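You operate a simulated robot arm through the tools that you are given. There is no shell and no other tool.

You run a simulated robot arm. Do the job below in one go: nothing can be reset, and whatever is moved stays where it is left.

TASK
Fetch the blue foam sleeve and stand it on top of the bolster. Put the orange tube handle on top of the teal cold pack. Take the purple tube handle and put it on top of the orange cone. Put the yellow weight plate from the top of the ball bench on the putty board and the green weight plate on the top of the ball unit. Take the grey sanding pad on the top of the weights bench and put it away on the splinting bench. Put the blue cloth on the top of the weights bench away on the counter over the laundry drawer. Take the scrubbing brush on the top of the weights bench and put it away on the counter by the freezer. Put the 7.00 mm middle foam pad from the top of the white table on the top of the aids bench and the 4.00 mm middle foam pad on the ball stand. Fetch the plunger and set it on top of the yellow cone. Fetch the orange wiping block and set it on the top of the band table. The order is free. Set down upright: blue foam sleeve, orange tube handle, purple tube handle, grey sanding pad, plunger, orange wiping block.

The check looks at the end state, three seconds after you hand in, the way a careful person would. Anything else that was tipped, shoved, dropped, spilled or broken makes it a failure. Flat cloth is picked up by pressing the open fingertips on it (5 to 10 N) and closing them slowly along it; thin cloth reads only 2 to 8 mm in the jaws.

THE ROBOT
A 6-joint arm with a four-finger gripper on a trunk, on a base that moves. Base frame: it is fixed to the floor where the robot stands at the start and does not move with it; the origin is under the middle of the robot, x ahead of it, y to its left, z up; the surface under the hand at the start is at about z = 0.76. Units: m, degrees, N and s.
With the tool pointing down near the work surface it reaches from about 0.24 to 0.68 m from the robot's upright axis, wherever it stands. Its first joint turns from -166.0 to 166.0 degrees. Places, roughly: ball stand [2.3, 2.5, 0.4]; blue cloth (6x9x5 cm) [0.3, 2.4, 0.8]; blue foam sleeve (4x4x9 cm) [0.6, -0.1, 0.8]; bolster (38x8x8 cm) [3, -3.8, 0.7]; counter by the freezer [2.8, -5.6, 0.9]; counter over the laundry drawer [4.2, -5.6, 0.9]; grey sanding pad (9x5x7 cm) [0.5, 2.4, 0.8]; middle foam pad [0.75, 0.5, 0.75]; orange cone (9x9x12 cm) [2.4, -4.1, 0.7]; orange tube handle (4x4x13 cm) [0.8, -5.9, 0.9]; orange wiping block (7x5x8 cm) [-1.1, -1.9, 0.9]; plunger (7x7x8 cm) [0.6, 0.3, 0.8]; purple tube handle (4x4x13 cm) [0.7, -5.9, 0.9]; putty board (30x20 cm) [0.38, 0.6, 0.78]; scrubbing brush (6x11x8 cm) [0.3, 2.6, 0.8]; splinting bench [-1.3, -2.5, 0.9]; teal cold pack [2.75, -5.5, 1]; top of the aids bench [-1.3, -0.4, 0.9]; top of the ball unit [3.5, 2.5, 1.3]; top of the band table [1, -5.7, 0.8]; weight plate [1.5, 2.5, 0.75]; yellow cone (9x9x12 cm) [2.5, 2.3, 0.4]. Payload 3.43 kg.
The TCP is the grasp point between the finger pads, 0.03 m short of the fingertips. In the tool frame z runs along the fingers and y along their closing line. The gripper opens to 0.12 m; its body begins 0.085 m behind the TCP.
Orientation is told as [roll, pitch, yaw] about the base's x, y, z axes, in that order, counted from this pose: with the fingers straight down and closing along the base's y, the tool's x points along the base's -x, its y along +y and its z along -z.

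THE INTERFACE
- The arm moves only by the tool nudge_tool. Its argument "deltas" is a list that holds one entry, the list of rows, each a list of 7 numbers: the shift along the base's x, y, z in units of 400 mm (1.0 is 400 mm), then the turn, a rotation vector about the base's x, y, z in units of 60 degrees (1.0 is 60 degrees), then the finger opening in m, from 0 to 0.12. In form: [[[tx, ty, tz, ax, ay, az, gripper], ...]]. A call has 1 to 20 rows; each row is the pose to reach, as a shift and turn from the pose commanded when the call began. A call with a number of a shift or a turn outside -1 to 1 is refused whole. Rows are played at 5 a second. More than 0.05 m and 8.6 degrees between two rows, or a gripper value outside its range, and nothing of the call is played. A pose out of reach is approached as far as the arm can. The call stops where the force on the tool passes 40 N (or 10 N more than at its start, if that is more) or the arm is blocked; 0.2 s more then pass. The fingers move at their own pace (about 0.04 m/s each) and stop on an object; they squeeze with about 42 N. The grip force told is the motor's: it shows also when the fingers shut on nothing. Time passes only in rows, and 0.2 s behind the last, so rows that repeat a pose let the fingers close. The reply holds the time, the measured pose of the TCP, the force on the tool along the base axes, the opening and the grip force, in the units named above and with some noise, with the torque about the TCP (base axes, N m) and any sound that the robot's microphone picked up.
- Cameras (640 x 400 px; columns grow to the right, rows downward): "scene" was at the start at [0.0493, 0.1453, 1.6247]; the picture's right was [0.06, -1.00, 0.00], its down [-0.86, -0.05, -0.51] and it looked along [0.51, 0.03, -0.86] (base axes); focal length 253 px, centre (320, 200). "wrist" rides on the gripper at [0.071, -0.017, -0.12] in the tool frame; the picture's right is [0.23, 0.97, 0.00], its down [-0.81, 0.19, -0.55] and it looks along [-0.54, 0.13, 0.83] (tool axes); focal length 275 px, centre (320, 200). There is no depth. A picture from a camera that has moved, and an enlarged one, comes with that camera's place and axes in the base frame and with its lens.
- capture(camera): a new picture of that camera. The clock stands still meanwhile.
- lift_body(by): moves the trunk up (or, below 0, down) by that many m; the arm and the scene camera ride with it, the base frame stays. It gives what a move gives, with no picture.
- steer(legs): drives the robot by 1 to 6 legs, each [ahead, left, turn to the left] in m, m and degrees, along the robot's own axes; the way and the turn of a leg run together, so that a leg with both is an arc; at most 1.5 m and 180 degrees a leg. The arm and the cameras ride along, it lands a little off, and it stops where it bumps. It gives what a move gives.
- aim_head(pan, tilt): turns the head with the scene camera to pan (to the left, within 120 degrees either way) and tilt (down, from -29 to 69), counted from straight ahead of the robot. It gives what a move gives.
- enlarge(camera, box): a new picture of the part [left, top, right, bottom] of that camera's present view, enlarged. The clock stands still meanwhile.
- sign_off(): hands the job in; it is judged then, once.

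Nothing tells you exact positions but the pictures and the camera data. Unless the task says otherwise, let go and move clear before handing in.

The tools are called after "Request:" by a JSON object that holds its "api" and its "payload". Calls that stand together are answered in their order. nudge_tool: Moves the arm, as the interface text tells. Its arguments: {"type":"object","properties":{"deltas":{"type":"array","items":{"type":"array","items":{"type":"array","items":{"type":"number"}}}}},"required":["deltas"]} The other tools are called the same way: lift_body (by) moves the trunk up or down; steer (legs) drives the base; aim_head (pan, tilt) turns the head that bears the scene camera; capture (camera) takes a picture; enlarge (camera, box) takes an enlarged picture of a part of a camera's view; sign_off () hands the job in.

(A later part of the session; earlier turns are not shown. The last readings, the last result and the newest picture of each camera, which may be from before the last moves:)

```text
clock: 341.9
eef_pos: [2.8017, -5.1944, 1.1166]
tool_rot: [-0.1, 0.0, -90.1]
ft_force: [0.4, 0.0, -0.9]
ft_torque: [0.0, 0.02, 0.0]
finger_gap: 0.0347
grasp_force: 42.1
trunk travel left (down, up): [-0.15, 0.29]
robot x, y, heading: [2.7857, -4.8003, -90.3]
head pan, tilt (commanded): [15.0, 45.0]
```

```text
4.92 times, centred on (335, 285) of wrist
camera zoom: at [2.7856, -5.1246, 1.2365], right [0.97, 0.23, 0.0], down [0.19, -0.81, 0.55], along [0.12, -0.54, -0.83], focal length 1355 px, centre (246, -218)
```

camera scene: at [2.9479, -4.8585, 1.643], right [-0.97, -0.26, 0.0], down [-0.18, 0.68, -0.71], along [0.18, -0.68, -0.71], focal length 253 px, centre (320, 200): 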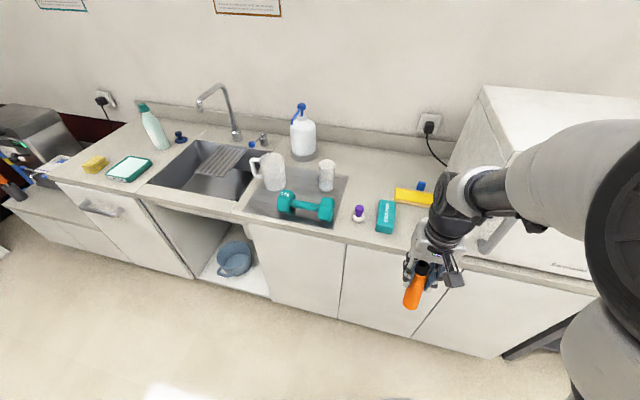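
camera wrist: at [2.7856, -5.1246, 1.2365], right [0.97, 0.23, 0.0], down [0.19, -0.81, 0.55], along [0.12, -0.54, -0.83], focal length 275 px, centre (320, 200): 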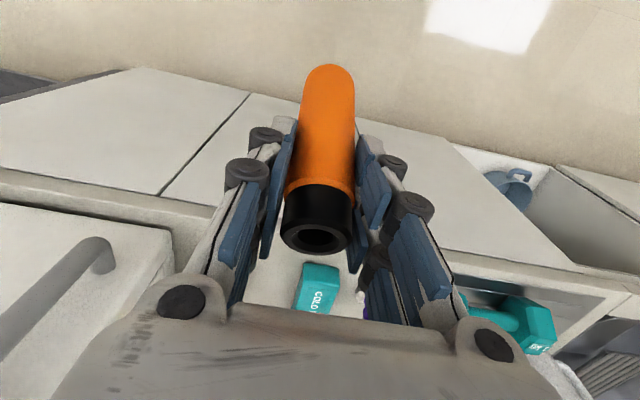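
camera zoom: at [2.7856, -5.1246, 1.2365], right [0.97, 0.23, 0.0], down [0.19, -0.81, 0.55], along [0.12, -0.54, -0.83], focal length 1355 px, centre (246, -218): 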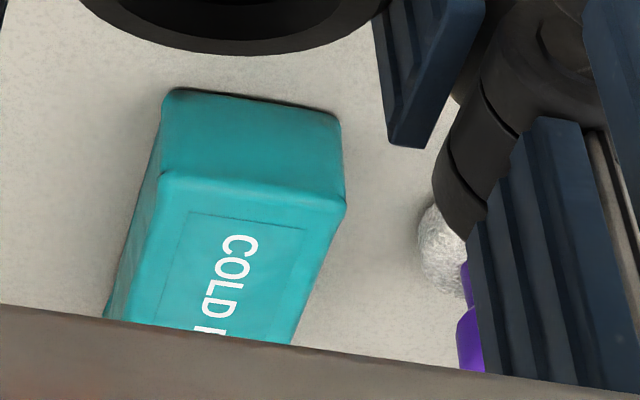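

Cold pack top: centre ≈[2.868, -5.52], z≈0.955, about 6.5×12.7 cm. I'll move a bit closer, re-tilt the tool by −20° so the tube is vertical, and bring it above the pack.

Request:
{"api": "steer", "payload": {"legs": [[0.06, 0, 0]]}}

Request:
{"api": "nudge_tool", "payload": {"deltas": [[[0.03, 0, 0.03, -0.11, 0, 0, 0.0], [0.06, -0.05, 0.05, -0.22, 0, 0, 0.0], [0.1, -0.12, 0.06, -0.333, 0, 0, 0.0], [0.13, -0.23, 0.06, -0.333, 0, 0, 0.0], [0.16, -0.34, 0.06, -0.333, 0, 0, 0.0], [0.166, -0.45, 0.06, -0.333, 0, 0, 0.0], [0.166, -0.55, 0.06, -0.333, 0, 0, 0.0]]]}}

Request:
{"api": "capture", "payload": {"camera": "wrist"}}

Request:
{"api": "enlarge", "payload": {"camera": "scene", "box": [310, 140, 470, 260]}}

```text
clock: 342.9
eef_pos: [2.7992, -5.2562, 1.1162]
tool_rot: [-0.1, 0.1, -90.4]
ft_force: [-0.6, -0.7, -0.7]
ft_torque: [0.01, 0.04, -0.02]
finger_gap: 0.0347
grasp_force: 42.1
trunk travel left (down, up): [-0.15, 0.29]
robot x, y, heading: [2.7851, -4.8604, -90.4]
head pan, tilt (commanded): [15.0, 45.0]
```

```text
clock: 344.5
eef_pos: [2.8655, -5.4763, 1.1413]
tool_rot: [0.0, -19.8, -90.4]
ft_force: [-0.1, -0.2, -1.1]
ft_torque: [0.02, 0.0, 0.01]
finger_gap: 0.0346
grasp_force: 41.8
trunk travel left (down, up): [-0.15, 0.29]
robot x, y, heading: [2.788, -4.8605, -90.1]
head pan, tilt (commanded): [15.0, 45.0]
```

```text
taken
camera wrist: at [2.8499, -5.3691, 1.2298], right [0.97, 0.21, -0.08], down [0.19, -0.58, 0.8], along [0.12, -0.79, -0.6], focal length 275 px, centre (320, 200)
```

wrist: 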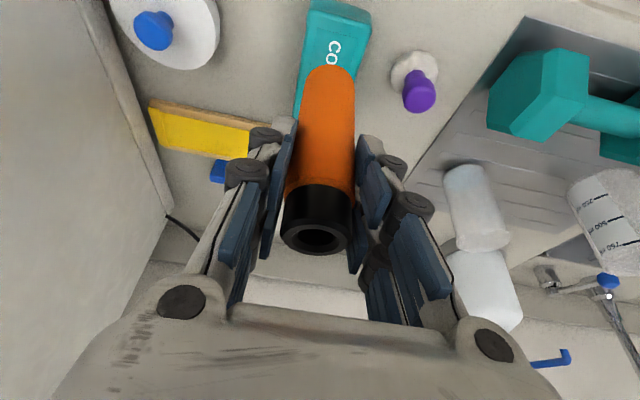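

```text
3.33 times, centred on (390, 200) of scene
camera zoom: at [2.9476, -4.92, 1.6429], right [-0.97, -0.25, 0.0], down [-0.18, 0.68, -0.71], along [0.18, -0.68, -0.71], focal length 844 px, centre (87, 200)
```

zoom: 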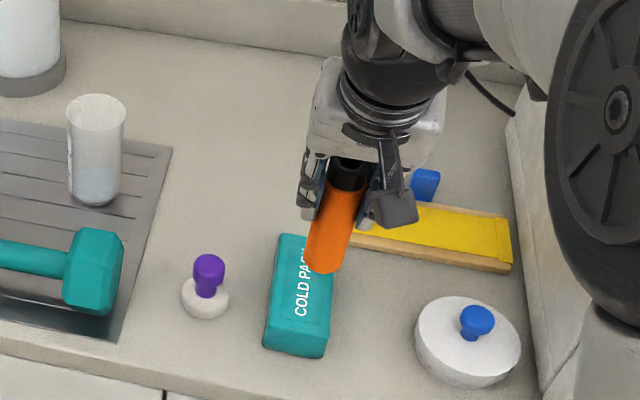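

Pack centre refined to ≈[2.872, -5.515]. Positioning over it and lowering close.

Request:
{"api": "nudge_tool", "payload": {"deltas": [[[0.011, -0.045, 0, 0, 0, 0, 0.0], [0.011, -0.085, 0, 0, 0, 0, 0.0], [0.011, -0.085, -0.06, 0, 0, 0, 0.0], [0.011, -0.085, -0.12, 0, 0, 0, 0.0], [0.011, -0.085, -0.15, 0, 0, 0, 0.0]]]}}

Request:
{"api": "capture", "payload": {"camera": "wrist"}}

Request:
{"api": "enlarge", "payload": {"camera": "scene", "box": [350, 160, 446, 260]}}

```text
clock: 345.7
eef_pos: [2.869, -5.5088, 1.0805]
tool_rot: [0.0, -19.9, -90.3]
ft_force: [0.6, 0.5, -1.0]
ft_torque: [0.01, 0.02, -0.01]
finger_gap: 0.0347
grasp_force: 41.7
trunk travel left (down, up): [-0.15, 0.29]
robot x, y, heading: [2.7816, -4.8587, -90.6]
head pan, tilt (commanded): [15.0, 45.0]
```

```text
taken
camera wrist: at [2.8549, -5.4012, 1.1687], right [0.97, 0.21, -0.08], down [0.19, -0.57, 0.8], along [0.12, -0.79, -0.6], focal length 275 px, centre (320, 200)
```

wrist: 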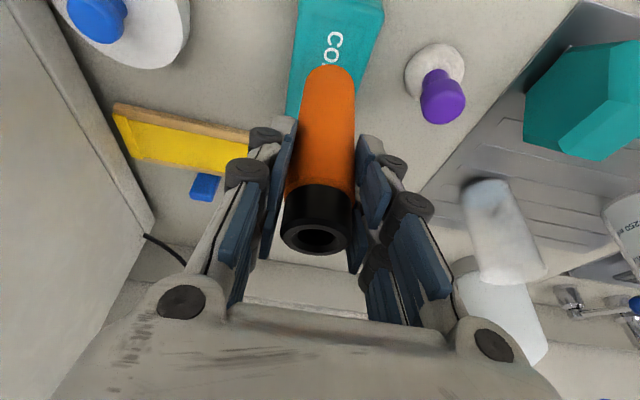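

```text
4.00 times, centred on (398, 210) of scene
camera zoom: at [2.9475, -4.9189, 1.643], right [-0.97, -0.25, 0.0], down [-0.18, 0.68, -0.71], along [0.18, -0.68, -0.71], focal length 1012 px, centre (8, 160)
```

zoom: 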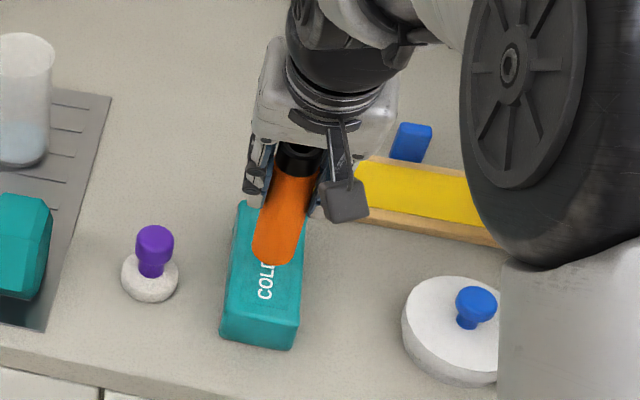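

Well positioned. Lowering gently to contact.

Request:
{"api": "nudge_tool", "payload": {"deltas": [[[0, 0, -0.015, 0, 0, 0, 0.0], [0, 0, -0.03, 0, 0, 0, 0.0], [0, 0, -0.04, 0, 0, 0, 0.0]]]}}

```text
clock: 346.5
eef_pos: [2.8701, -5.509, 1.0643]
tool_rot: [0.0, -20.1, -90.2]
ft_force: [-0.9, 0.6, -1.4]
ft_torque: [-0.01, 0.02, 0.02]
finger_gap: 0.0347
grasp_force: 41.7
trunk travel left (down, up): [-0.15, 0.29]
robot x, y, heading: [2.7829, -4.8604, -90.3]
head pan, tilt (commanded): [15.0, 45.0]
```

Request:
{"api": "nudge_tool", "payload": {"deltas": [[[0, 0, -0.006, 0, 0, 0, 0.0], [0, 0, -0.012, 0, 0, 0, 0.0]]]}}

```text
clock: 347.1
eef_pos: [2.8699, -5.5087, 1.0589]
tool_rot: [0.1, -20.0, -90.3]
ft_force: [-0.6, -0.1, -1.5]
ft_torque: [0.04, -0.04, 0.01]
finger_gap: 0.0346
grasp_force: 41.9
trunk travel left (down, up): [-0.15, 0.29]
robot x, y, heading: [2.7857, -4.8565, -90.1]
head pan, tilt (commanded): [15.0, 45.0]
```

Request:
{"api": "nudge_tool", "payload": {"deltas": [[[0, 0, -0.005, 0, 0, 0, 0.0], [0, 0, -0.01, 0, 0, 0, 0.0]]]}}

```text
clock: 347.7
eef_pos: [2.8707, -5.5104, 1.0553]
tool_rot: [0.0, -20.0, -90.3]
ft_force: [0.0, 0.0, -1.1]
ft_torque: [0.0, 0.01, 0.0]
finger_gap: 0.0346
grasp_force: 42.0
trunk travel left (down, up): [-0.15, 0.29]
robot x, y, heading: [2.7826, -4.8593, -90.2]
head pan, tilt (commanded): [15.0, 45.0]
```

Request:
{"api": "nudge_tool", "payload": {"deltas": [[[0, 0, -0.005, 0, 0, 0, 0.0], [0, 0, -0.01, 0, 0, 0, 0.0]]]}}

```text
clock: 348.3
eef_pos: [2.8707, -5.5095, 1.0521]
tool_rot: [-0.1, -20.0, -90.3]
ft_force: [-0.6, 0.9, -1.0]
ft_torque: [0.01, 0.02, -0.01]
finger_gap: 0.0343
grasp_force: 41.9
trunk travel left (down, up): [-0.15, 0.29]
robot x, y, heading: [2.7842, -4.8593, -90.2]
head pan, tilt (commanded): [15.0, 45.0]
```

Request:
{"api": "nudge_tool", "payload": {"deltas": [[[0, 0, -0.005, 0, 0, 0, 0.0], [0, 0, -0.01, 0, 0, 0, 0.0]]]}}

```text
clock: 348.9
eef_pos: [2.8698, -5.5108, 1.0475]
tool_rot: [0.0, -19.9, -90.3]
ft_force: [-0.1, -0.8, -0.7]
ft_torque: [0.0, 0.0, -0.01]
finger_gap: 0.0345
grasp_force: 42.3
trunk travel left (down, up): [-0.15, 0.29]
robot x, y, heading: [2.7869, -4.8586, -90.7]
head pan, tilt (commanded): [15.0, 45.0]
```

Request:
{"api": "nudge_tool", "payload": {"deltas": [[[0, 0, -0.005, 0, 0, 0, 0.0], [0, 0, -0.01, 0, 0, 0, 0.0]]]}}

Request:
{"api": "enlarge", "payload": {"camera": "scene", "box": [350, 160, 446, 260]}}

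```text
clock: 349.5
eef_pos: [2.8713, -5.5086, 1.0425]
tool_rot: [0.1, -19.9, -90.4]
ft_force: [0.7, -0.4, -1.7]
ft_torque: [-0.02, -0.01, 0.02]
finger_gap: 0.0345
grasp_force: 42.1
trunk travel left (down, up): [-0.15, 0.29]
robot x, y, heading: [2.7846, -4.8604, -90.4]
head pan, tilt (commanded): [15.0, 45.0]
```

```text
4.00 times, centred on (398, 210) of scene
camera zoom: at [2.9475, -4.9189, 1.643], right [-0.97, -0.25, 0.0], down [-0.18, 0.68, -0.71], along [0.18, -0.68, -0.71], focal length 1012 px, centre (8, 160)
```

zoom: 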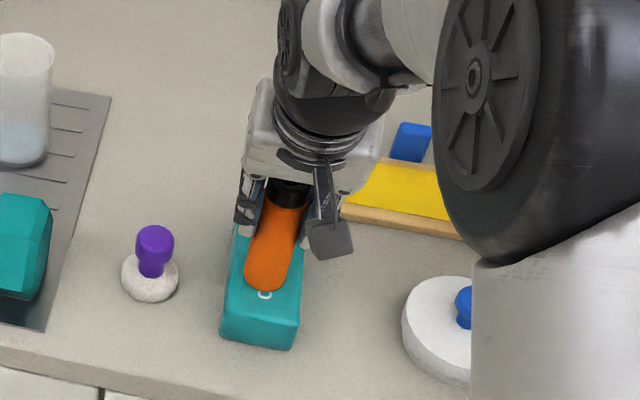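

Still free; continuing down.

Request:
{"api": "nudge_tool", "payload": {"deltas": [[[0, 0, -0.005, 0, 0, 0, 0.0], [0, 0, -0.01, 0, 0, 0, 0.0]]]}}

```text
clock: 350.1
eef_pos: [2.8708, -5.5093, 1.0431]
tool_rot: [0.1, -20.4, -90.4]
ft_force: [-2.7, 5.7, 22.7]
ft_torque: [0.65, 0.03, 0.02]
finger_gap: 0.0349
grasp_force: 42.3
trunk travel left (down, up): [-0.15, 0.29]
robot x, y, heading: [2.7869, -4.8647, -90.4]
head pan, tilt (commanded): [15.0, 45.0]
```

Contact with the pack. Easing slightly and opening slowly, checking the tube stays upright.

Request:
{"api": "nudge_tool", "payload": {"deltas": [[[0, 0, 0.004, 0, 0, 0, 0.0], [0, 0, 0.006, 0, 0, 0, 0.034], [0, 0, 0.006, 0, 0, 0, 0.037], [0, 0, 0.006, 0, 0, 0, 0.042], [0, 0, 0.006, 0, 0, 0, 0.05], [0, 0, 0.006, 0, 0, 0, 0.056]]]}}

Request:
{"api": "capture", "payload": {"camera": "wrist"}}

Request:
{"api": "enlarge", "payload": {"camera": "scene", "box": [350, 160, 446, 260]}}

```text
clock: 351.5
eef_pos: [2.8713, -5.509, 1.0413]
tool_rot: [-0.1, -19.9, -90.3]
ft_force: [0.1, 0.4, 0.2]
ft_torque: [-0.01, -0.04, 0.0]
finger_gap: 0.0561
grasp_force: 0.1
trunk travel left (down, up): [-0.15, 0.29]
robot x, y, heading: [2.7843, -4.8589, -90.2]
head pan, tilt (commanded): [15.0, 45.0]
```

```text
taken
camera wrist: at [2.8559, -5.4018, 1.13], right [0.97, 0.21, -0.08], down [0.19, -0.57, 0.8], along [0.12, -0.79, -0.6], focal length 275 px, centre (320, 200)
```

wrist: 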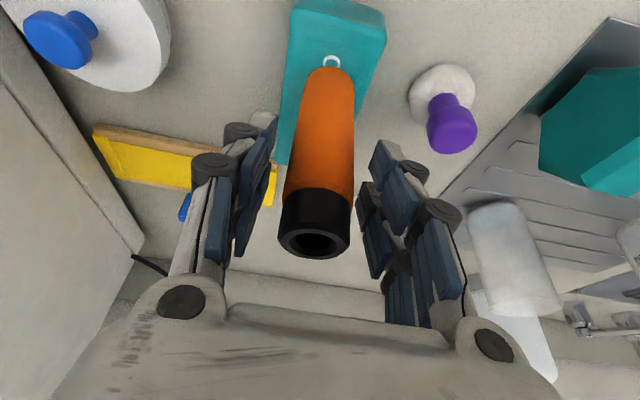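

```text
4.00 times, centred on (398, 210) of scene
camera zoom: at [2.9475, -4.9187, 1.643], right [-0.97, -0.25, 0.0], down [-0.18, 0.68, -0.71], along [0.18, -0.68, -0.71], focal length 1012 px, centre (8, 160)
```

zoom: 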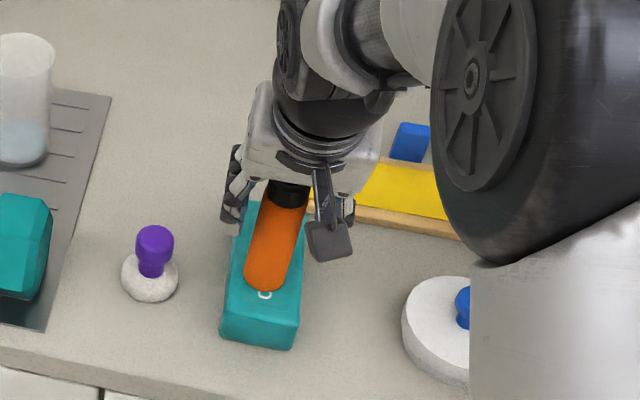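

It stands by itself. Rising straight up and retracting.

Request:
{"api": "nudge_tool", "payload": {"deltas": [[[0, 0, 0.04, 0, 0, 0, 0.056], [0, 0, 0.14, 0, 0, 0, 0.056], [0, 0, 0.25, 0, 0, 0, 0.056], [0, 0, 0.34, 0, 0, 0, 0.056], [0, 0.1, 0.36, 0, 0, 0, 0.056], [0, 0.22, 0.36, 0.11, 0, 0, 0.06], [0, 0.34, 0.36, 0.22, 0, 0, 0.06], [0, 0.46, 0.36, 0.333, 0, 0, 0.06], [0, 0.56, 0.36, 0.333, 0, 0, 0.06]]]}}

Request:
{"api": "capture", "payload": {"camera": "wrist"}}

Request:
{"api": "capture", "payload": {"camera": "scene"}}

```text
clock: 353.5
eef_pos: [2.8712, -5.2845, 1.1854]
tool_rot: [0.0, 0.0, -90.3]
ft_force: [0.3, 0.3, 0.3]
ft_torque: [-0.07, 0.0, -0.01]
finger_gap: 0.06
grasp_force: 0.1
trunk travel left (down, up): [-0.15, 0.29]
robot x, y, heading: [2.7871, -4.8609, -90.4]
head pan, tilt (commanded): [15.0, 45.0]
```

```text
taken
camera wrist: at [2.8568, -5.2141, 1.3057], right [0.97, 0.23, 0.0], down [0.19, -0.81, 0.55], along [0.12, -0.54, -0.83], focal length 275 px, centre (320, 200)
```

wrist: 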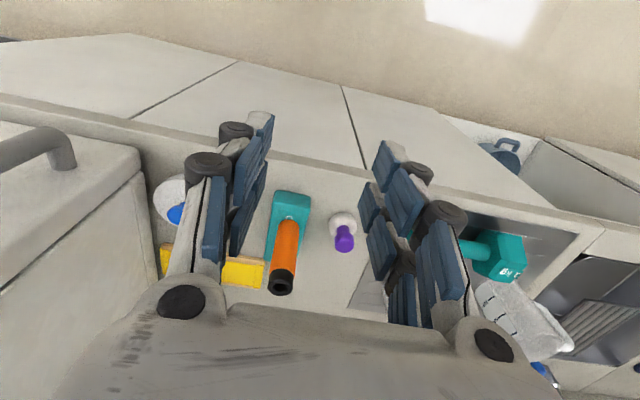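

```text
taken
camera scene: at [2.9474, -4.917, 1.6431], right [-0.97, -0.25, 0.0], down [-0.18, 0.68, -0.71], along [0.18, -0.69, -0.71], focal length 253 px, centre (320, 200)
```

scene: 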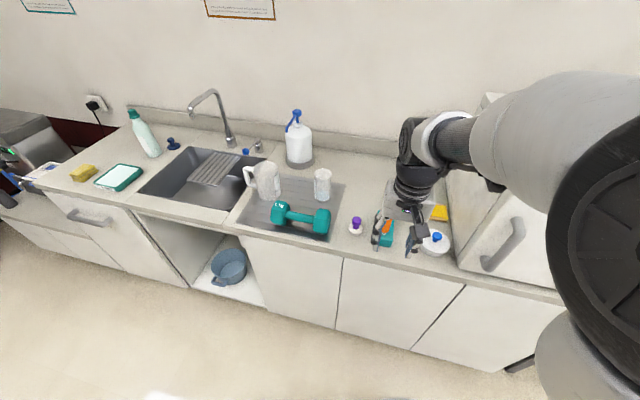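

Orange handle stands on the cold pack. Now back to the band table for the purple tube handle.

Request:
{"api": "nudge_tool", "payload": {"deltas": [[[-0.06, 0.1, -0.05, 0, 0, 0, 0.06], [-0.12, 0.2, -0.1, 0, 0, 0, 0.06], [-0.18, 0.2, -0.15, 0, 0, 0, 0.06]]]}}

Request:
{"api": "steer", "payload": {"legs": [[0, -1.3, 0.2], [0, -0.78, 0.2], [0.27, 0, 0]]}}

Request:
{"api": "capture", "payload": {"camera": "wrist"}}

Request:
{"api": "aim_head", "payload": {"pan": 20, "tilt": 45}}

Request:
{"api": "capture", "payload": {"camera": "scene"}}

```text
refused: row 1 steps farther than a row can; nothing moved
```

```text
clock: 365.0
eef_pos: [0.8673, -5.5611, 1.1847]
tool_rot: [-0.1, 0.1, -89.9]
ft_force: [-0.3, 0.6, 0.6]
ft_torque: [0.06, 0.01, 0.0]
finger_gap: 0.0601
grasp_force: 0.1
trunk travel left (down, up): [-0.15, 0.29]
robot x, y, heading: [0.777, -5.1381, -90.1]
head pan, tilt (commanded): [15.0, 45.0]
```

```text
taken
camera wrist: at [0.8524, -5.4912, 1.3048], right [0.97, 0.23, 0.0], down [0.19, -0.81, 0.55], along [0.13, -0.54, -0.83], focal length 275 px, centre (320, 200)
```

wrist: 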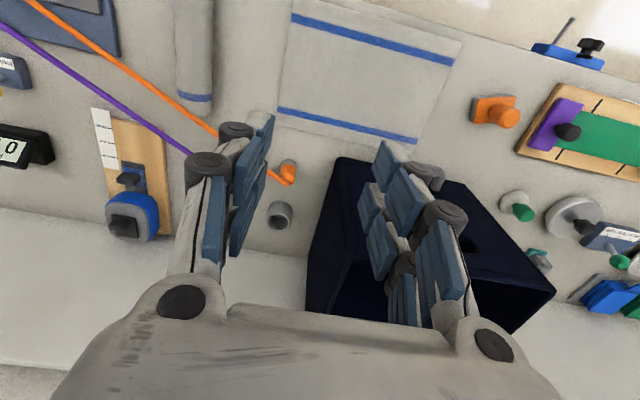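

```text
clock: 365.7
eef_pos: [0.8685, -5.5618, 1.1854]
tool_rot: [-0.1, 0.0, -89.9]
ft_force: [0.1, -0.6, 0.4]
ft_torque: [0.02, -0.03, 0.0]
finger_gap: 0.06
grasp_force: 0.0
trunk travel left (down, up): [-0.15, 0.29]
robot x, y, heading: [0.7802, -5.1358, -89.9]
head pan, tilt (commanded): [20.0, 45.0]
```

```text
taken
camera scene: at [0.948, -5.1904, 1.643], right [-0.94, -0.34, 0.0], down [-0.24, 0.66, -0.71], along [0.24, -0.66, -0.71], focal length 253 px, centre (320, 200)
```

scene: 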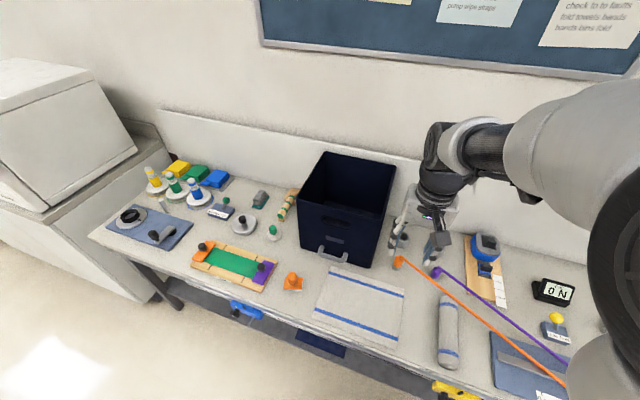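

Drive succeeded. Tilting the tool −20° and shifting toward the purple handle for a measurement.

Request:
{"api": "nudge_tool", "payload": {"deltas": [[[-0.1, 0, 0, -0.11, 0, 0, 0.06], [-0.2, 0, 0, -0.22, 0, 0, 0.06], [-0.3, -0.05, 0, -0.333, 0, 0, 0.06], [-0.37, -0.12, -0.05, -0.333, 0, 0, 0.06], [-0.37, -0.2, -0.08, -0.333, 0, 0, 0.06]]]}}

Request:
{"api": "capture", "payload": {"camera": "wrist"}}

Request:
{"api": "enlarge", "payload": {"camera": "wrist", "box": [246, 80, 358, 170]}}

```text
clock: 366.9
eef_pos: [0.718, -5.6406, 1.152]
tool_rot: [-0.2, -19.9, -89.9]
ft_force: [0.4, 0.1, 0.2]
ft_torque: [0.03, 0.02, -0.03]
finger_gap: 0.0599
grasp_force: 0.1
trunk travel left (down, up): [-0.15, 0.29]
robot x, y, heading: [0.7789, -5.1331, -90.1]
head pan, tilt (commanded): [20.0, 45.0]
```

```text
taken
camera wrist: at [0.7028, -5.5338, 1.2402], right [0.97, 0.22, -0.08], down [0.19, -0.57, 0.8], along [0.13, -0.79, -0.6], focal length 275 px, centre (320, 200)
```

wrist: 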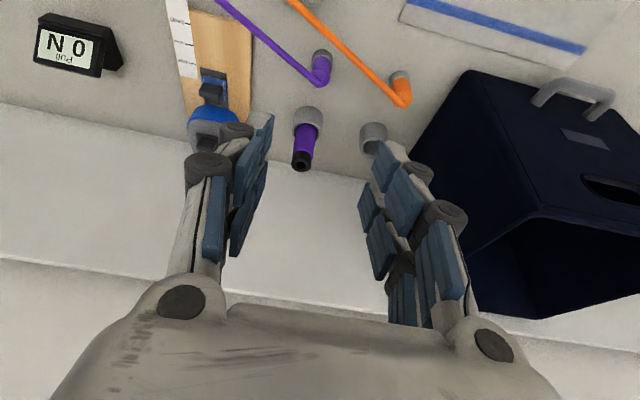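

```text
4.44 times, centred on (302, 125) of wrist
camera zoom: at [0.7028, -5.5338, 1.2402], right [0.97, 0.22, -0.08], down [0.19, -0.57, 0.8], along [0.13, -0.79, -0.6], focal length 1224 px, centre (400, 533)
```

zoom: 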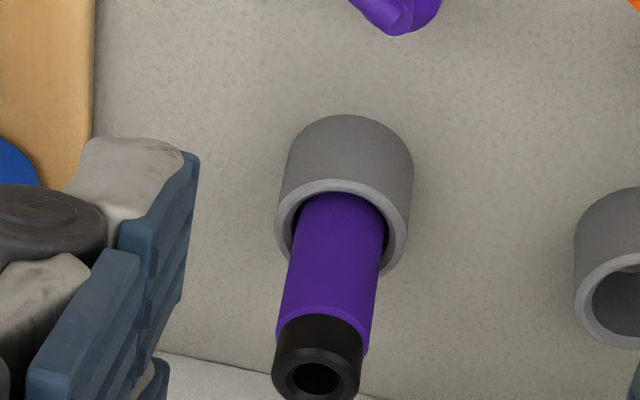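

Purple handle axis ≈[0.7205, -5.865]. Approaching along the tilted axis and gripping as before.

Request:
{"api": "nudge_tool", "payload": {"deltas": [[[0.006, -0.1, -0.05, 0, 0, 0, 0.056], [0.006, -0.2, -0.1, 0, 0, 0, 0.056], [0.006, -0.3, -0.17, 0, 0, 0, 0.056], [0.006, -0.38, -0.24, 0, 0, 0, 0.056], [0.006, -0.43, -0.3, 0, 0, 0, 0.056], [0.006, -0.4635, -0.37, 0, 0, 0, 0.056]]]}}

Request:
{"api": "capture", "payload": {"camera": "wrist"}}

```text
clock: 368.3
eef_pos: [0.7235, -5.8238, 1.0046]
tool_rot: [-0.2, -19.9, -89.9]
ft_force: [-0.1, -0.8, 0.2]
ft_torque: [-0.03, 0.03, -0.01]
finger_gap: 0.056
grasp_force: 0.0
trunk travel left (down, up): [-0.15, 0.29]
robot x, y, heading: [0.7777, -5.134, -90.1]
head pan, tilt (commanded): [20.0, 45.0]
```

```text
taken
camera wrist: at [0.7084, -5.7173, 1.0936], right [0.97, 0.22, -0.08], down [0.19, -0.57, 0.8], along [0.13, -0.79, -0.6], focal length 275 px, centre (320, 200)
```

wrist: 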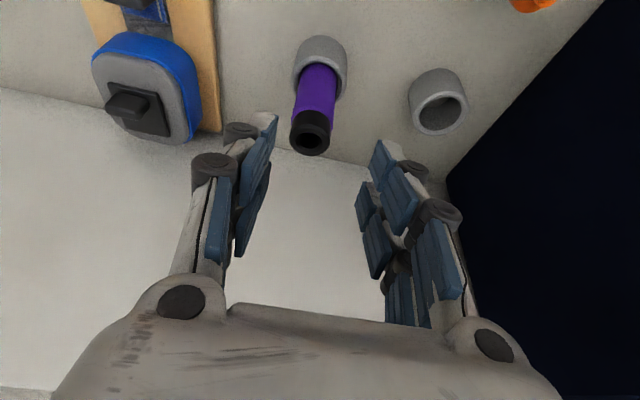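

Request:
{"api": "nudge_tool", "payload": {"deltas": [[[-0.008, -0.025, -0.07, 0, 0, 0, 0.056], [-0.008, -0.055, -0.16, 0, 0, 0, 0.056], [-0.008, -0.085, -0.22, 0, 0, 0, 0.056], [-0.008, -0.1, -0.265, 0, 0, 0, 0.056], [-0.008, -0.1, -0.265, 0, 0, 0, 0.045], [-0.008, -0.1, -0.265, 0, 0, 0, 0.035], [-0.008, -0.1, -0.265, 0, 0, 0, 0.02], [-0.008, -0.1, -0.265, 0, 0, 0, 0.0], [-0.008, -0.1, -0.265, 0, 0, 0, 0.0]]]}}

Request:
{"api": "capture", "payload": {"camera": "wrist"}}

```text
clock: 370.3
eef_pos: [0.7198, -5.8647, 0.8979]
tool_rot: [-0.2, -20.0, -89.8]
ft_force: [-1.5, 0.1, 0.6]
ft_torque: [-0.02, 0.08, 0.0]
finger_gap: 0.0344
grasp_force: 42.1
trunk travel left (down, up): [-0.15, 0.29]
robot x, y, heading: [0.78, -5.1358, -90.1]
head pan, tilt (commanded): [20.0, 45.0]
```

```text
taken
camera wrist: at [0.7039, -5.7585, 0.9865], right [0.97, 0.22, -0.08], down [0.19, -0.57, 0.8], along [0.13, -0.79, -0.6], focal length 275 px, centre (320, 200)
```

wrist: 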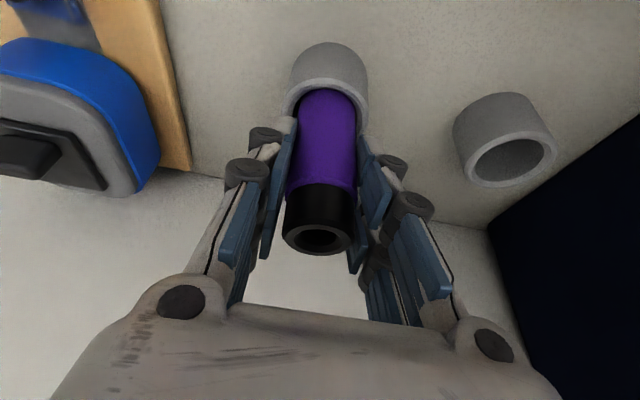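

Gripped. Lifting straight out, retracting and backing away.

Request:
{"api": "nudge_tool", "payload": {"deltas": [[[0, 0, 0.03, 0, 0, 0, 0.0], [0, 0, 0.08, 0, 0, 0, 0.0], [0, 0, 0.18, 0, 0, 0, 0.0], [0, 0, 0.3, 0, 0, 0, 0.0], [0, 0, 0.42, 0, 0, 0, 0.0], [0, 0, 0.52, 0, 0, 0, 0.0], [0, 0.12, 0.54, 0, 0, 0, 0.0], [0, 0.24, 0.54, 0, 0, 0, 0.0], [0, 0.36, 0.54, 0, 0, 0, 0.0], [0, 0.48, 0.54, 0, 0, 0, 0.0], [0, 0.6, 0.54, 0.11, 0, 0, 0.0], [0, 0.72, 0.54, 0.22, 0, 0, 0.0], [0.05, 0.82, 0.54, 0.333, 0, 0, 0.0]]]}}

Request:
{"api": "steer", "payload": {"legs": [[-0.3, 0, 0]]}}

Request:
{"api": "aim_head", "payload": {"pan": 110, "tilt": 25}}

Request:
{"api": "capture", "payload": {"camera": "scene"}}

Request:
{"api": "capture", "payload": {"camera": "wrist"}}

```text
clock: 373.1
eef_pos: [0.7439, -5.5347, 1.1149]
tool_rot: [-0.1, 0.2, -89.9]
ft_force: [0.2, 0.4, -1.2]
ft_torque: [0.0, 0.0, 0.01]
finger_gap: 0.0346
grasp_force: 42.2
trunk travel left (down, up): [-0.15, 0.29]
robot x, y, heading: [0.7773, -5.1355, -90.2]
head pan, tilt (commanded): [20.0, 45.0]
```

```text
clock: 375.1
eef_pos: [0.7417, -5.2338, 1.1151]
tool_rot: [0.0, 0.0, -90.3]
ft_force: [0.5, 0.5, -0.8]
ft_torque: [-0.07, -0.05, -0.03]
finger_gap: 0.0347
grasp_force: 42.2
trunk travel left (down, up): [-0.15, 0.29]
robot x, y, heading: [0.7761, -4.8351, -90.3]
head pan, tilt (commanded): [20.0, 45.0]
```

```text
clock: 376.8
eef_pos: [0.741, -5.2345, 1.1143]
tool_rot: [-0.1, 0.1, -90.5]
ft_force: [0.0, -0.1, -0.3]
ft_torque: [0.02, -0.01, 0.02]
finger_gap: 0.0344
grasp_force: 42.1
trunk travel left (down, up): [-0.15, 0.29]
robot x, y, heading: [0.7781, -4.8337, -90.3]
head pan, tilt (commanded): [110.0, 25.0]
```

```text
taken
camera scene: at [1.0081, -4.7827, 1.6736], right [0.34, -0.94, 0.0], down [-0.4, -0.14, -0.91], along [0.85, 0.3, -0.42], focal length 253 px, centre (320, 200)
```

scene: 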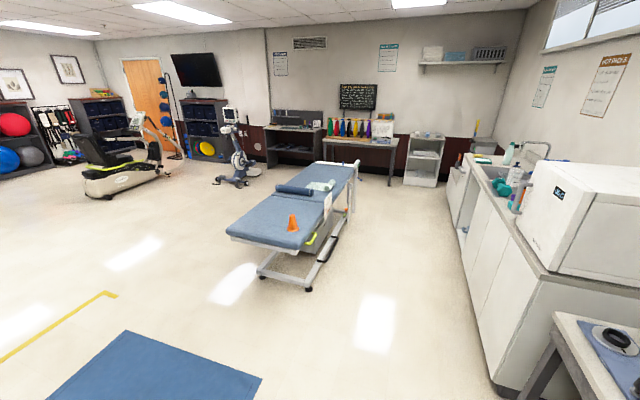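

```text
taken
camera wrist: at [0.7265, -5.1638, 1.2349], right [0.97, 0.22, 0.0], down [0.19, -0.81, 0.55], along [0.12, -0.54, -0.83], focal length 275 px, centre (320, 200)
```

wrist: 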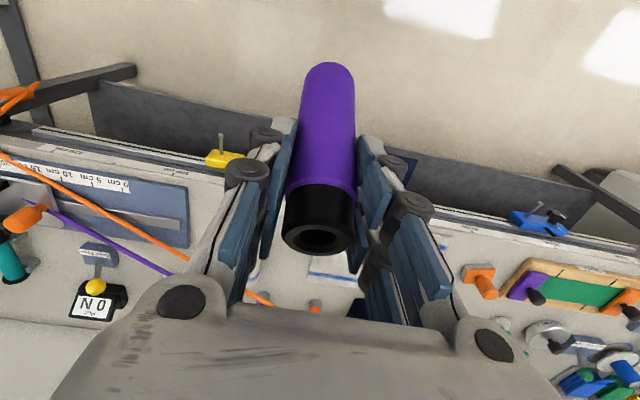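

Purple handle in hand. The couch with the orange cone and bolster is ahead-left; I'll approach it from its counter side (south), turning to face +y.

Request:
{"api": "steer", "payload": {"legs": [[0, 0.85, 0.2], [0, 0.8, 0], [0, 0, 90], [0, 0, 90]]}}

Request:
{"api": "aim_head", "payload": {"pan": 0, "tilt": 40}}

Request:
{"api": "capture", "payload": {"camera": "scene"}}

Request:
{"api": "capture", "payload": {"camera": "wrist"}}

```text
clock: 392.9
eef_pos: [2.537, -4.4963, 1.1148]
tool_rot: [-0.1, 0.1, 84.7]
ft_force: [-0.5, 0.1, -2.0]
ft_torque: [0.01, -0.03, 0.04]
finger_gap: 0.0344
grasp_force: 42.8
trunk travel left (down, up): [-0.15, 0.29]
robot x, y, heading: [2.4633, -4.895, 84.7]
head pan, tilt (commanded): [110.0, 25.0]
```

```text
clock: 394.8
eef_pos: [2.5368, -4.4953, 1.1156]
tool_rot: [0.0, 0.2, 84.6]
ft_force: [0.2, 0.2, -0.8]
ft_torque: [0.02, -0.03, 0.01]
finger_gap: 0.0349
grasp_force: 42.2
trunk travel left (down, up): [-0.15, 0.29]
robot x, y, heading: [2.4625, -4.8923, 84.6]
head pan, tilt (commanded): [0.0, 40.0]
```

```text
taken
camera scene: at [2.3323, -4.8132, 1.6502], right [1.0, -0.09, 0.0], down [-0.06, -0.64, -0.77], along [0.07, 0.76, -0.64], focal length 253 px, centre (320, 200)
```

scene: 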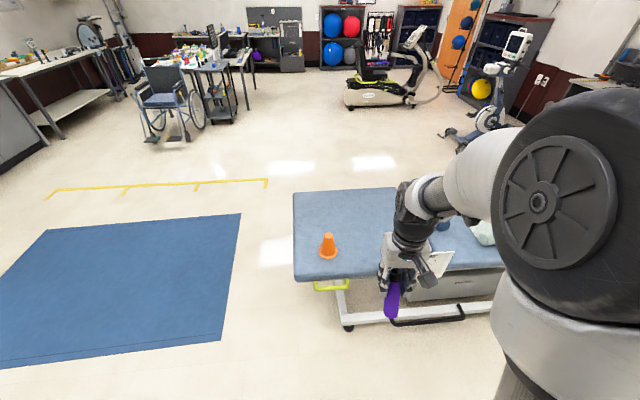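

```text
taken
camera wrist: at [2.5482, -4.5696, 1.2349], right [-0.99, -0.14, 0.0], down [-0.12, 0.83, 0.55], along [-0.08, 0.55, -0.83], focal length 275 px, centre (320, 200)
```

wrist: 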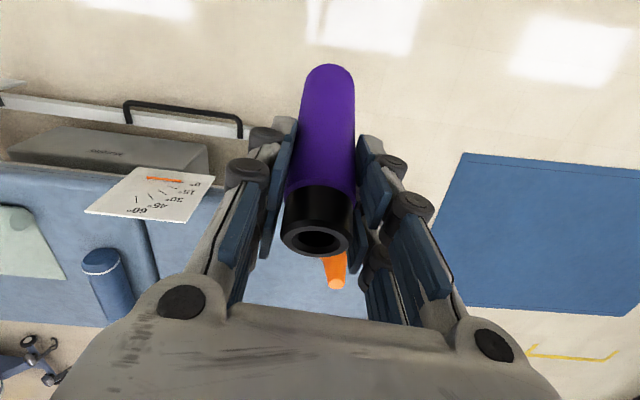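

Cone seen at ≈[2.44, -4.03] on the couch. Straightening to heading 90 and moving in.

Request:
{"api": "steer", "payload": {"legs": [[0.22, 0.04, 5.4]]}}

Request:
{"api": "capture", "payload": {"camera": "wrist"}}

Request:
{"api": "aim_head", "payload": {"pan": 0, "tilt": 50}}

Request:
{"api": "capture", "payload": {"camera": "scene"}}

```text
clock: 396.5
eef_pos: [2.4719, -4.2756, 1.1145]
tool_rot: [0.0, 0.1, 89.8]
ft_force: [-0.3, 0.4, -1.4]
ft_torque: [-0.03, -0.03, 0.02]
finger_gap: 0.0349
grasp_force: 42.3
trunk travel left (down, up): [-0.15, 0.29]
robot x, y, heading: [2.4342, -4.6782, 89.7]
head pan, tilt (commanded): [0.0, 40.0]
```

```text
taken
camera wrist: at [2.4899, -4.3485, 1.2347], right [-0.97, -0.23, 0.0], down [-0.19, 0.81, 0.55], along [-0.12, 0.54, -0.83], focal length 275 px, centre (320, 200)
```

wrist: 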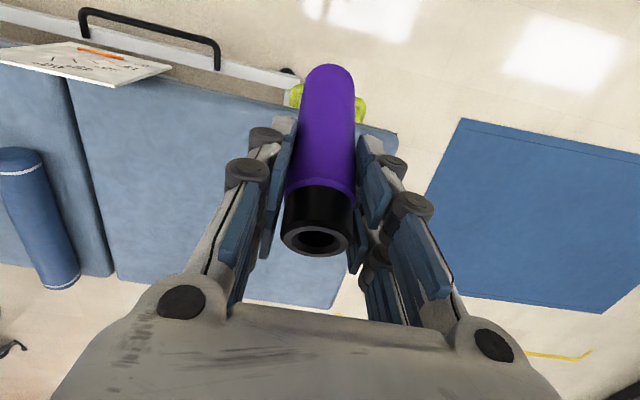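

```text
clock: 397.2
eef_pos: [2.4722, -4.277, 1.1146]
tool_rot: [-0.2, 0.1, 89.7]
ft_force: [-0.7, 0.1, -0.7]
ft_torque: [0.01, -0.01, 0.01]
finger_gap: 0.0344
grasp_force: 42.4
trunk travel left (down, up): [-0.15, 0.29]
robot x, y, heading: [2.4368, -4.6768, 89.3]
head pan, tilt (commanded): [0.0, 50.0]
```

```text
taken
camera scene: at [2.2968, -4.6191, 1.6361], right [1.0, 0.0, 0.0], down [0.0, -0.77, -0.64], along [0.0, 0.64, -0.77], focal length 253 px, centre (320, 200)
```

scene: 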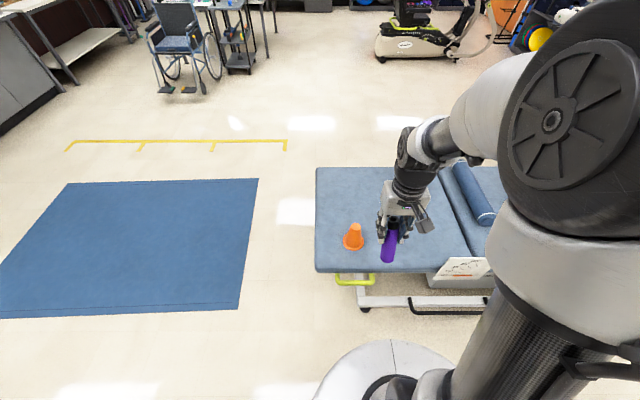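

Measuring the cone with a zoom, and moving the hand aside and tilting so the wrist camera also sees it.

Request:
{"api": "enlarge", "payload": {"camera": "scene", "box": [320, 210, 400, 270]}}

Request:
{"api": "nudge_tool", "payload": {"deltas": [[[0.1, 0, 0, 0.11, 0, 0, 0.0], [0.2, 0, 0, 0.22, 0, 0, 0.0], [0.28, 0, 0, 0.333, 0, 0, 0.0], [0.28, 0, -0.12, 0.333, 0, 0, 0.0], [0.28, 0, -0.24, 0.333, 0, 0, 0.0]]]}}

Request:
{"api": "capture", "payload": {"camera": "wrist"}}

```text
6.67 times, centred on (360, 240) of scene
camera zoom: at [2.2968, -4.6191, 1.6361], right [1.0, 0.0, 0.0], down [0.0, -0.77, -0.64], along [0.0, 0.64, -0.77], focal length 1687 px, centre (53, -67)
```

zoom: 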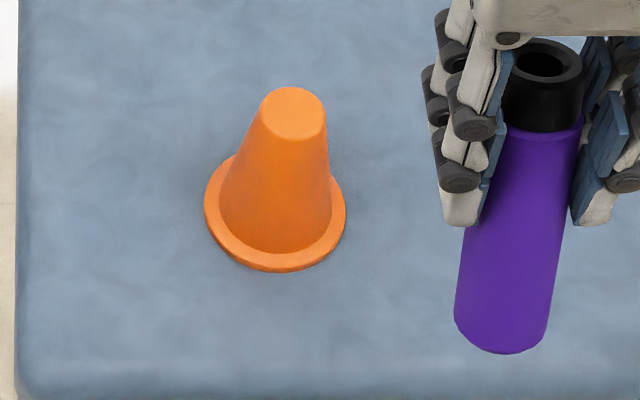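

```text
clock: 398.4
eef_pos: [2.5864, -4.2754, 1.0206]
tool_rot: [0.0, -19.7, 89.6]
ft_force: [0.9, 0.1, -0.1]
ft_torque: [-0.01, 0.0, 0.02]
finger_gap: 0.0344
grasp_force: 42.0
trunk travel left (down, up): [-0.15, 0.29]
robot x, y, heading: [2.4339, -4.6786, 89.6]
head pan, tilt (commanded): [0.0, 50.0]
```

```text
taken
camera wrist: at [2.6045, -4.3836, 1.1086], right [-0.97, -0.21, -0.08], down [-0.19, 0.58, 0.79], along [-0.12, 0.79, -0.6], focal length 275 px, centre (320, 200)
```

wrist: 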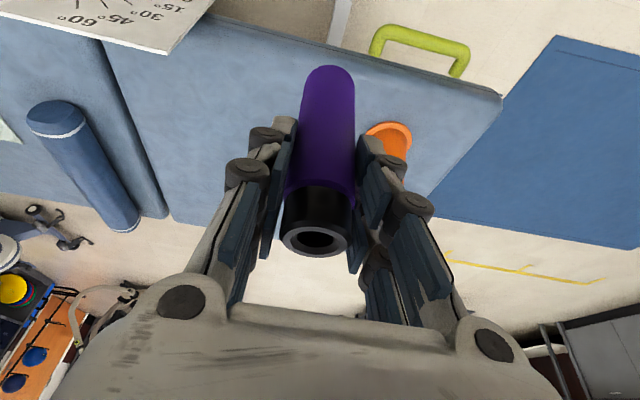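

Scene estimate: cone top ≈[2.445, -4.047], z≈0.785. Moving the hand a little further aside to confirm with the wrist view.

Request:
{"api": "nudge_tool", "payload": {"deltas": [[[0.1, 0, 0, 0, 0, 0, 0.0], [0.15, 0, -0.05, 0, 0, 0, 0.0]]]}}

Request:
{"api": "capture", "payload": {"camera": "wrist"}}

Request:
{"api": "enlarge", "payload": {"camera": "wrist", "box": [380, 100, 476, 190]}}

```text
clock: 399.0
eef_pos: [2.6446, -4.2756, 0.999]
tool_rot: [0.0, -19.9, 89.7]
ft_force: [-0.5, 0.4, -1.5]
ft_torque: [0.01, 0.03, -0.02]
finger_gap: 0.0345
grasp_force: 41.7
trunk travel left (down, up): [-0.15, 0.29]
robot x, y, heading: [2.4328, -4.6799, 89.7]
head pan, tilt (commanded): [0.0, 50.0]
```

```text
taken
camera wrist: at [2.663, -4.3845, 1.087], right [-0.97, -0.21, -0.08], down [-0.19, 0.58, 0.8], along [-0.12, 0.79, -0.6], focal length 275 px, centre (320, 200)
```

wrist: 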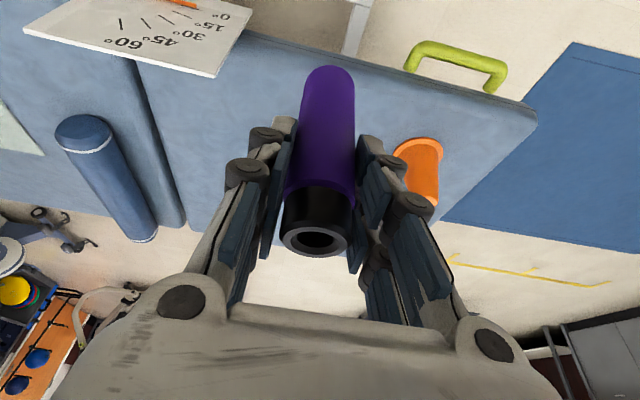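

```text
4.44 times, centred on (428, 145) of wrist
camera zoom: at [2.663, -4.3845, 1.087], right [-0.97, -0.21, -0.08], down [-0.19, 0.58, 0.8], along [-0.12, 0.79, -0.6], focal length 1224 px, centre (-160, 444)
```

zoom: 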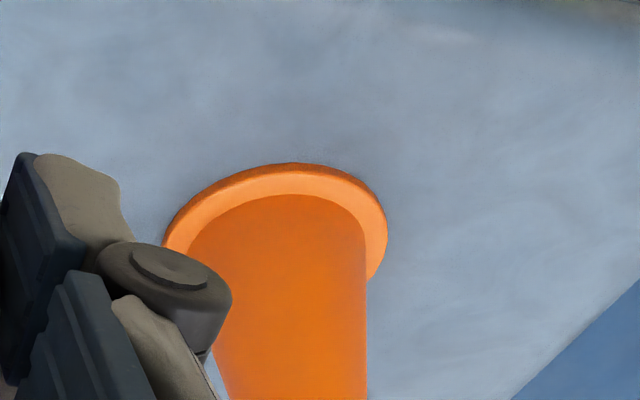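

Request:
{"api": "nudge_tool", "payload": {"deltas": [[[0.08, 0.09, 0, 0, 0, 0, 0.0], [0.1, 0.2, 0, 0, 0, 0, 0.0], [0.1, 0.3, 0, 0, 0, 0, 0.0]]]}}

Request:
{"api": "capture", "payload": {"camera": "wrist"}}

```text
clock: 399.8
eef_pos: [2.6832, -4.155, 0.9989]
tool_rot: [0.1, -19.8, 89.8]
ft_force: [0.0, 0.3, -0.7]
ft_torque: [-0.03, 0.02, 0.05]
finger_gap: 0.0347
grasp_force: 41.7
trunk travel left (down, up): [-0.15, 0.29]
robot x, y, heading: [2.4341, -4.6791, 89.7]
head pan, tilt (commanded): [0.0, 50.0]
```

```text
taken
camera wrist: at [2.7013, -4.2637, 1.088], right [-0.97, -0.21, -0.08], down [-0.19, 0.58, 0.79], along [-0.13, 0.79, -0.6], focal length 275 px, centre (320, 200)
```

wrist: 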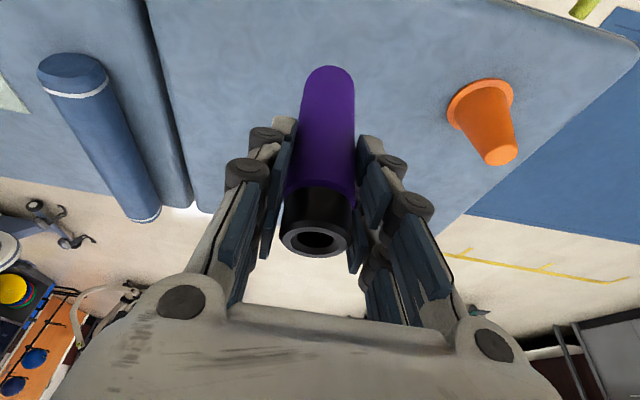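

Request:
{"api": "enlarge", "payload": {"camera": "wrist", "box": [432, 70, 544, 180]}}

```text
3.64 times, centred on (488, 125) of wrist
camera zoom: at [2.7013, -4.2637, 1.088], right [-0.97, -0.21, -0.08], down [-0.19, 0.58, 0.79], along [-0.13, 0.79, -0.6], focal length 1001 px, centre (-291, 473)
```

zoom: 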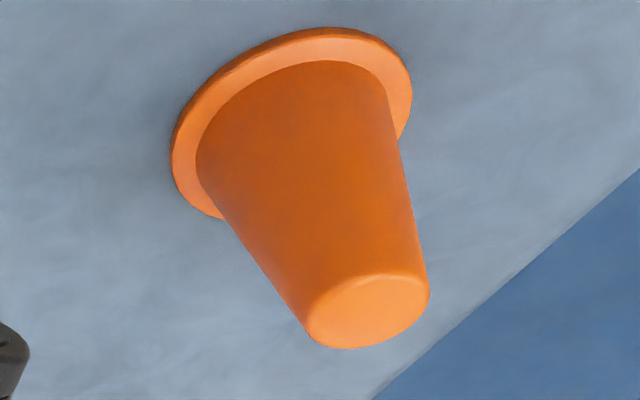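

The two estimates differ by ~3 cm in x (2.413 vs 2.445), so I'll centre the hand between and look again from nearly straight on.

Request:
{"api": "nudge_tool", "payload": {"deltas": [[[-0.1, 0, 0, 0, 0, 0, 0.0], [-0.2, 0, 0, 0, 0, 0, 0.0], [-0.3, 0, 0, 0, 0, 0, 0.0], [-0.4, 0, 0, 0, 0, 0, 0.0], [-0.5, 0, 0, 0, 0, 0, 0.0], [-0.6, 0, 0, 0, 0, 0, 0.0], [-0.63, 0, 0, 0, 0, 0, 0.0]]]}}

Request:
{"api": "capture", "payload": {"camera": "wrist"}}

Request:
{"api": "enlarge", "payload": {"camera": "scene", "box": [310, 190, 406, 270]}}

```text
clock: 401.4
eef_pos: [2.4306, -4.1558, 0.9996]
tool_rot: [0.1, -19.9, 89.7]
ft_force: [0.0, 0.2, -1.5]
ft_torque: [0.01, 0.0, -0.01]
finger_gap: 0.0346
grasp_force: 41.8
trunk travel left (down, up): [-0.15, 0.29]
robot x, y, heading: [2.4363, -4.6809, 89.9]
head pan, tilt (commanded): [0.0, 50.0]
```

```text
taken
camera wrist: at [2.4479, -4.2653, 1.0884], right [-0.97, -0.21, -0.08], down [-0.19, 0.57, 0.8], along [-0.12, 0.79, -0.6], focal length 275 px, centre (320, 200)
```

wrist: 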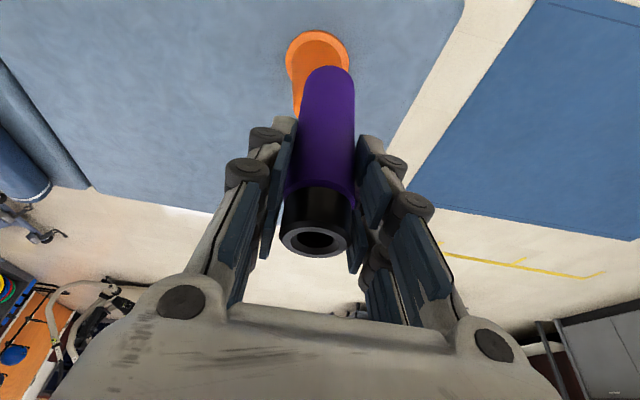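

```text
5.00 times, centred on (358, 230) of scene
camera zoom: at [2.2968, -4.619, 1.6361], right [1.0, 0.0, 0.0], down [0.0, -0.77, -0.64], along [0.0, 0.64, -0.77], focal length 1266 px, centre (130, 50)
```

zoom: 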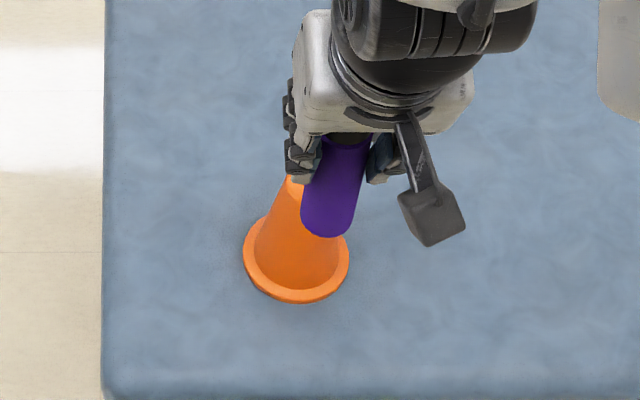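

Request:
{"api": "enlarge", "payload": {"camera": "wrist", "box": [264, 20, 376, 130]}}

```text
3.64 times, centred on (320, 75) of wrist
camera zoom: at [2.4479, -4.2653, 1.0884], right [-0.97, -0.21, -0.08], down [-0.19, 0.57, 0.8], along [-0.12, 0.79, -0.6], focal length 1001 px, centre (320, 654)
```

zoom: 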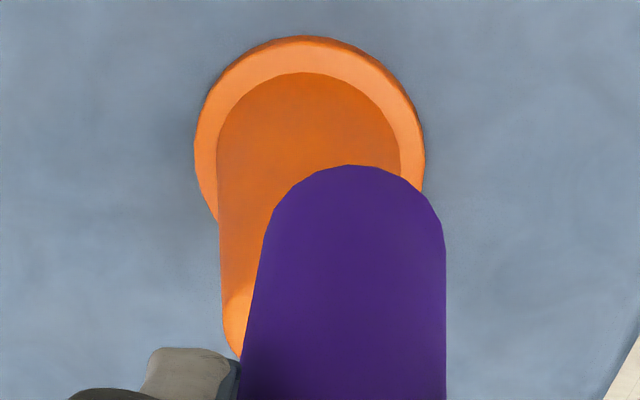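

Centre view gives the cone at ≈[2.441, -4.049]. Moving the purple tube over it and lowering to just above.

Request:
{"api": "nudge_tool", "payload": {"deltas": [[[0.012, 0.1, 0, 0, 0, 0, 0.0], [0.024, 0.2, 0, 0, 0, 0, 0.0], [0.024, 0.274, 0, 0, 0, 0, 0.0], [0.024, 0.274, -0.1, 0, 0, 0, 0.0], [0.024, 0.274, -0.2, 0, 0, 0, 0.0], [0.024, 0.274, -0.24, 0, 0, 0, 0.0]]]}}

Request:
{"api": "capture", "payload": {"camera": "wrist"}}

Request:
{"api": "enlarge", "payload": {"camera": "scene", "box": [310, 190, 406, 270]}}

```text
clock: 402.8
eef_pos: [2.4417, -4.0494, 0.9094]
tool_rot: [-0.1, -20.5, 89.7]
ft_force: [3.3, -7.4, 29.4]
ft_torque: [-0.89, -0.17, 0.05]
finger_gap: 0.0344
grasp_force: 42.0
trunk travel left (down, up): [-0.15, 0.29]
robot x, y, heading: [2.4382, -4.6743, 89.7]
head pan, tilt (commanded): [0.0, 50.0]
```

```text
taken
camera wrist: at [2.4598, -4.1594, 0.9966], right [-0.97, -0.21, -0.08], down [-0.19, 0.57, 0.8], along [-0.12, 0.8, -0.59], focal length 275 px, centre (320, 200)
```

wrist: 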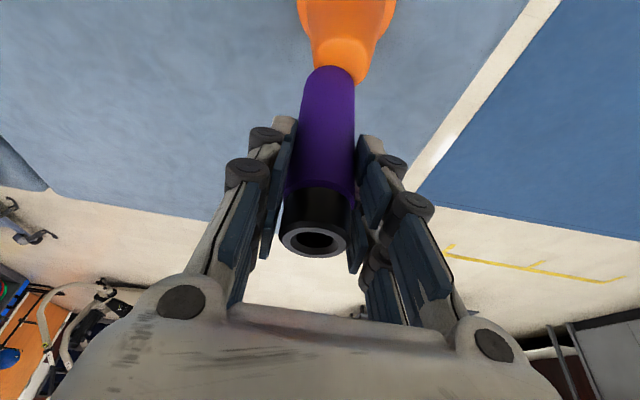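

```text
5.00 times, centred on (358, 230) of scene
camera zoom: at [2.297, -4.6233, 1.6367], right [1.0, 0.0, 0.0], down [0.0, -0.76, -0.65], along [0.0, 0.65, -0.76], focal length 1266 px, centre (130, 50)
```

zoom: 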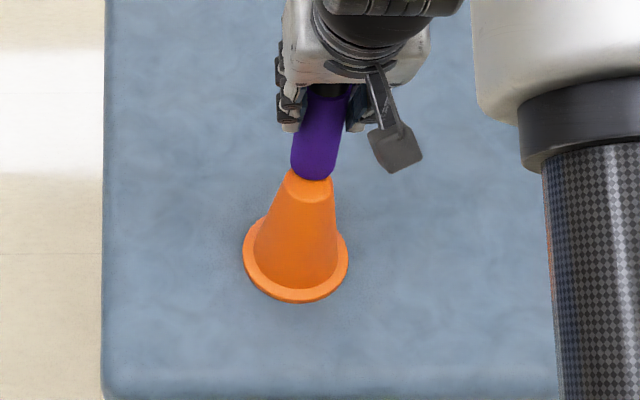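

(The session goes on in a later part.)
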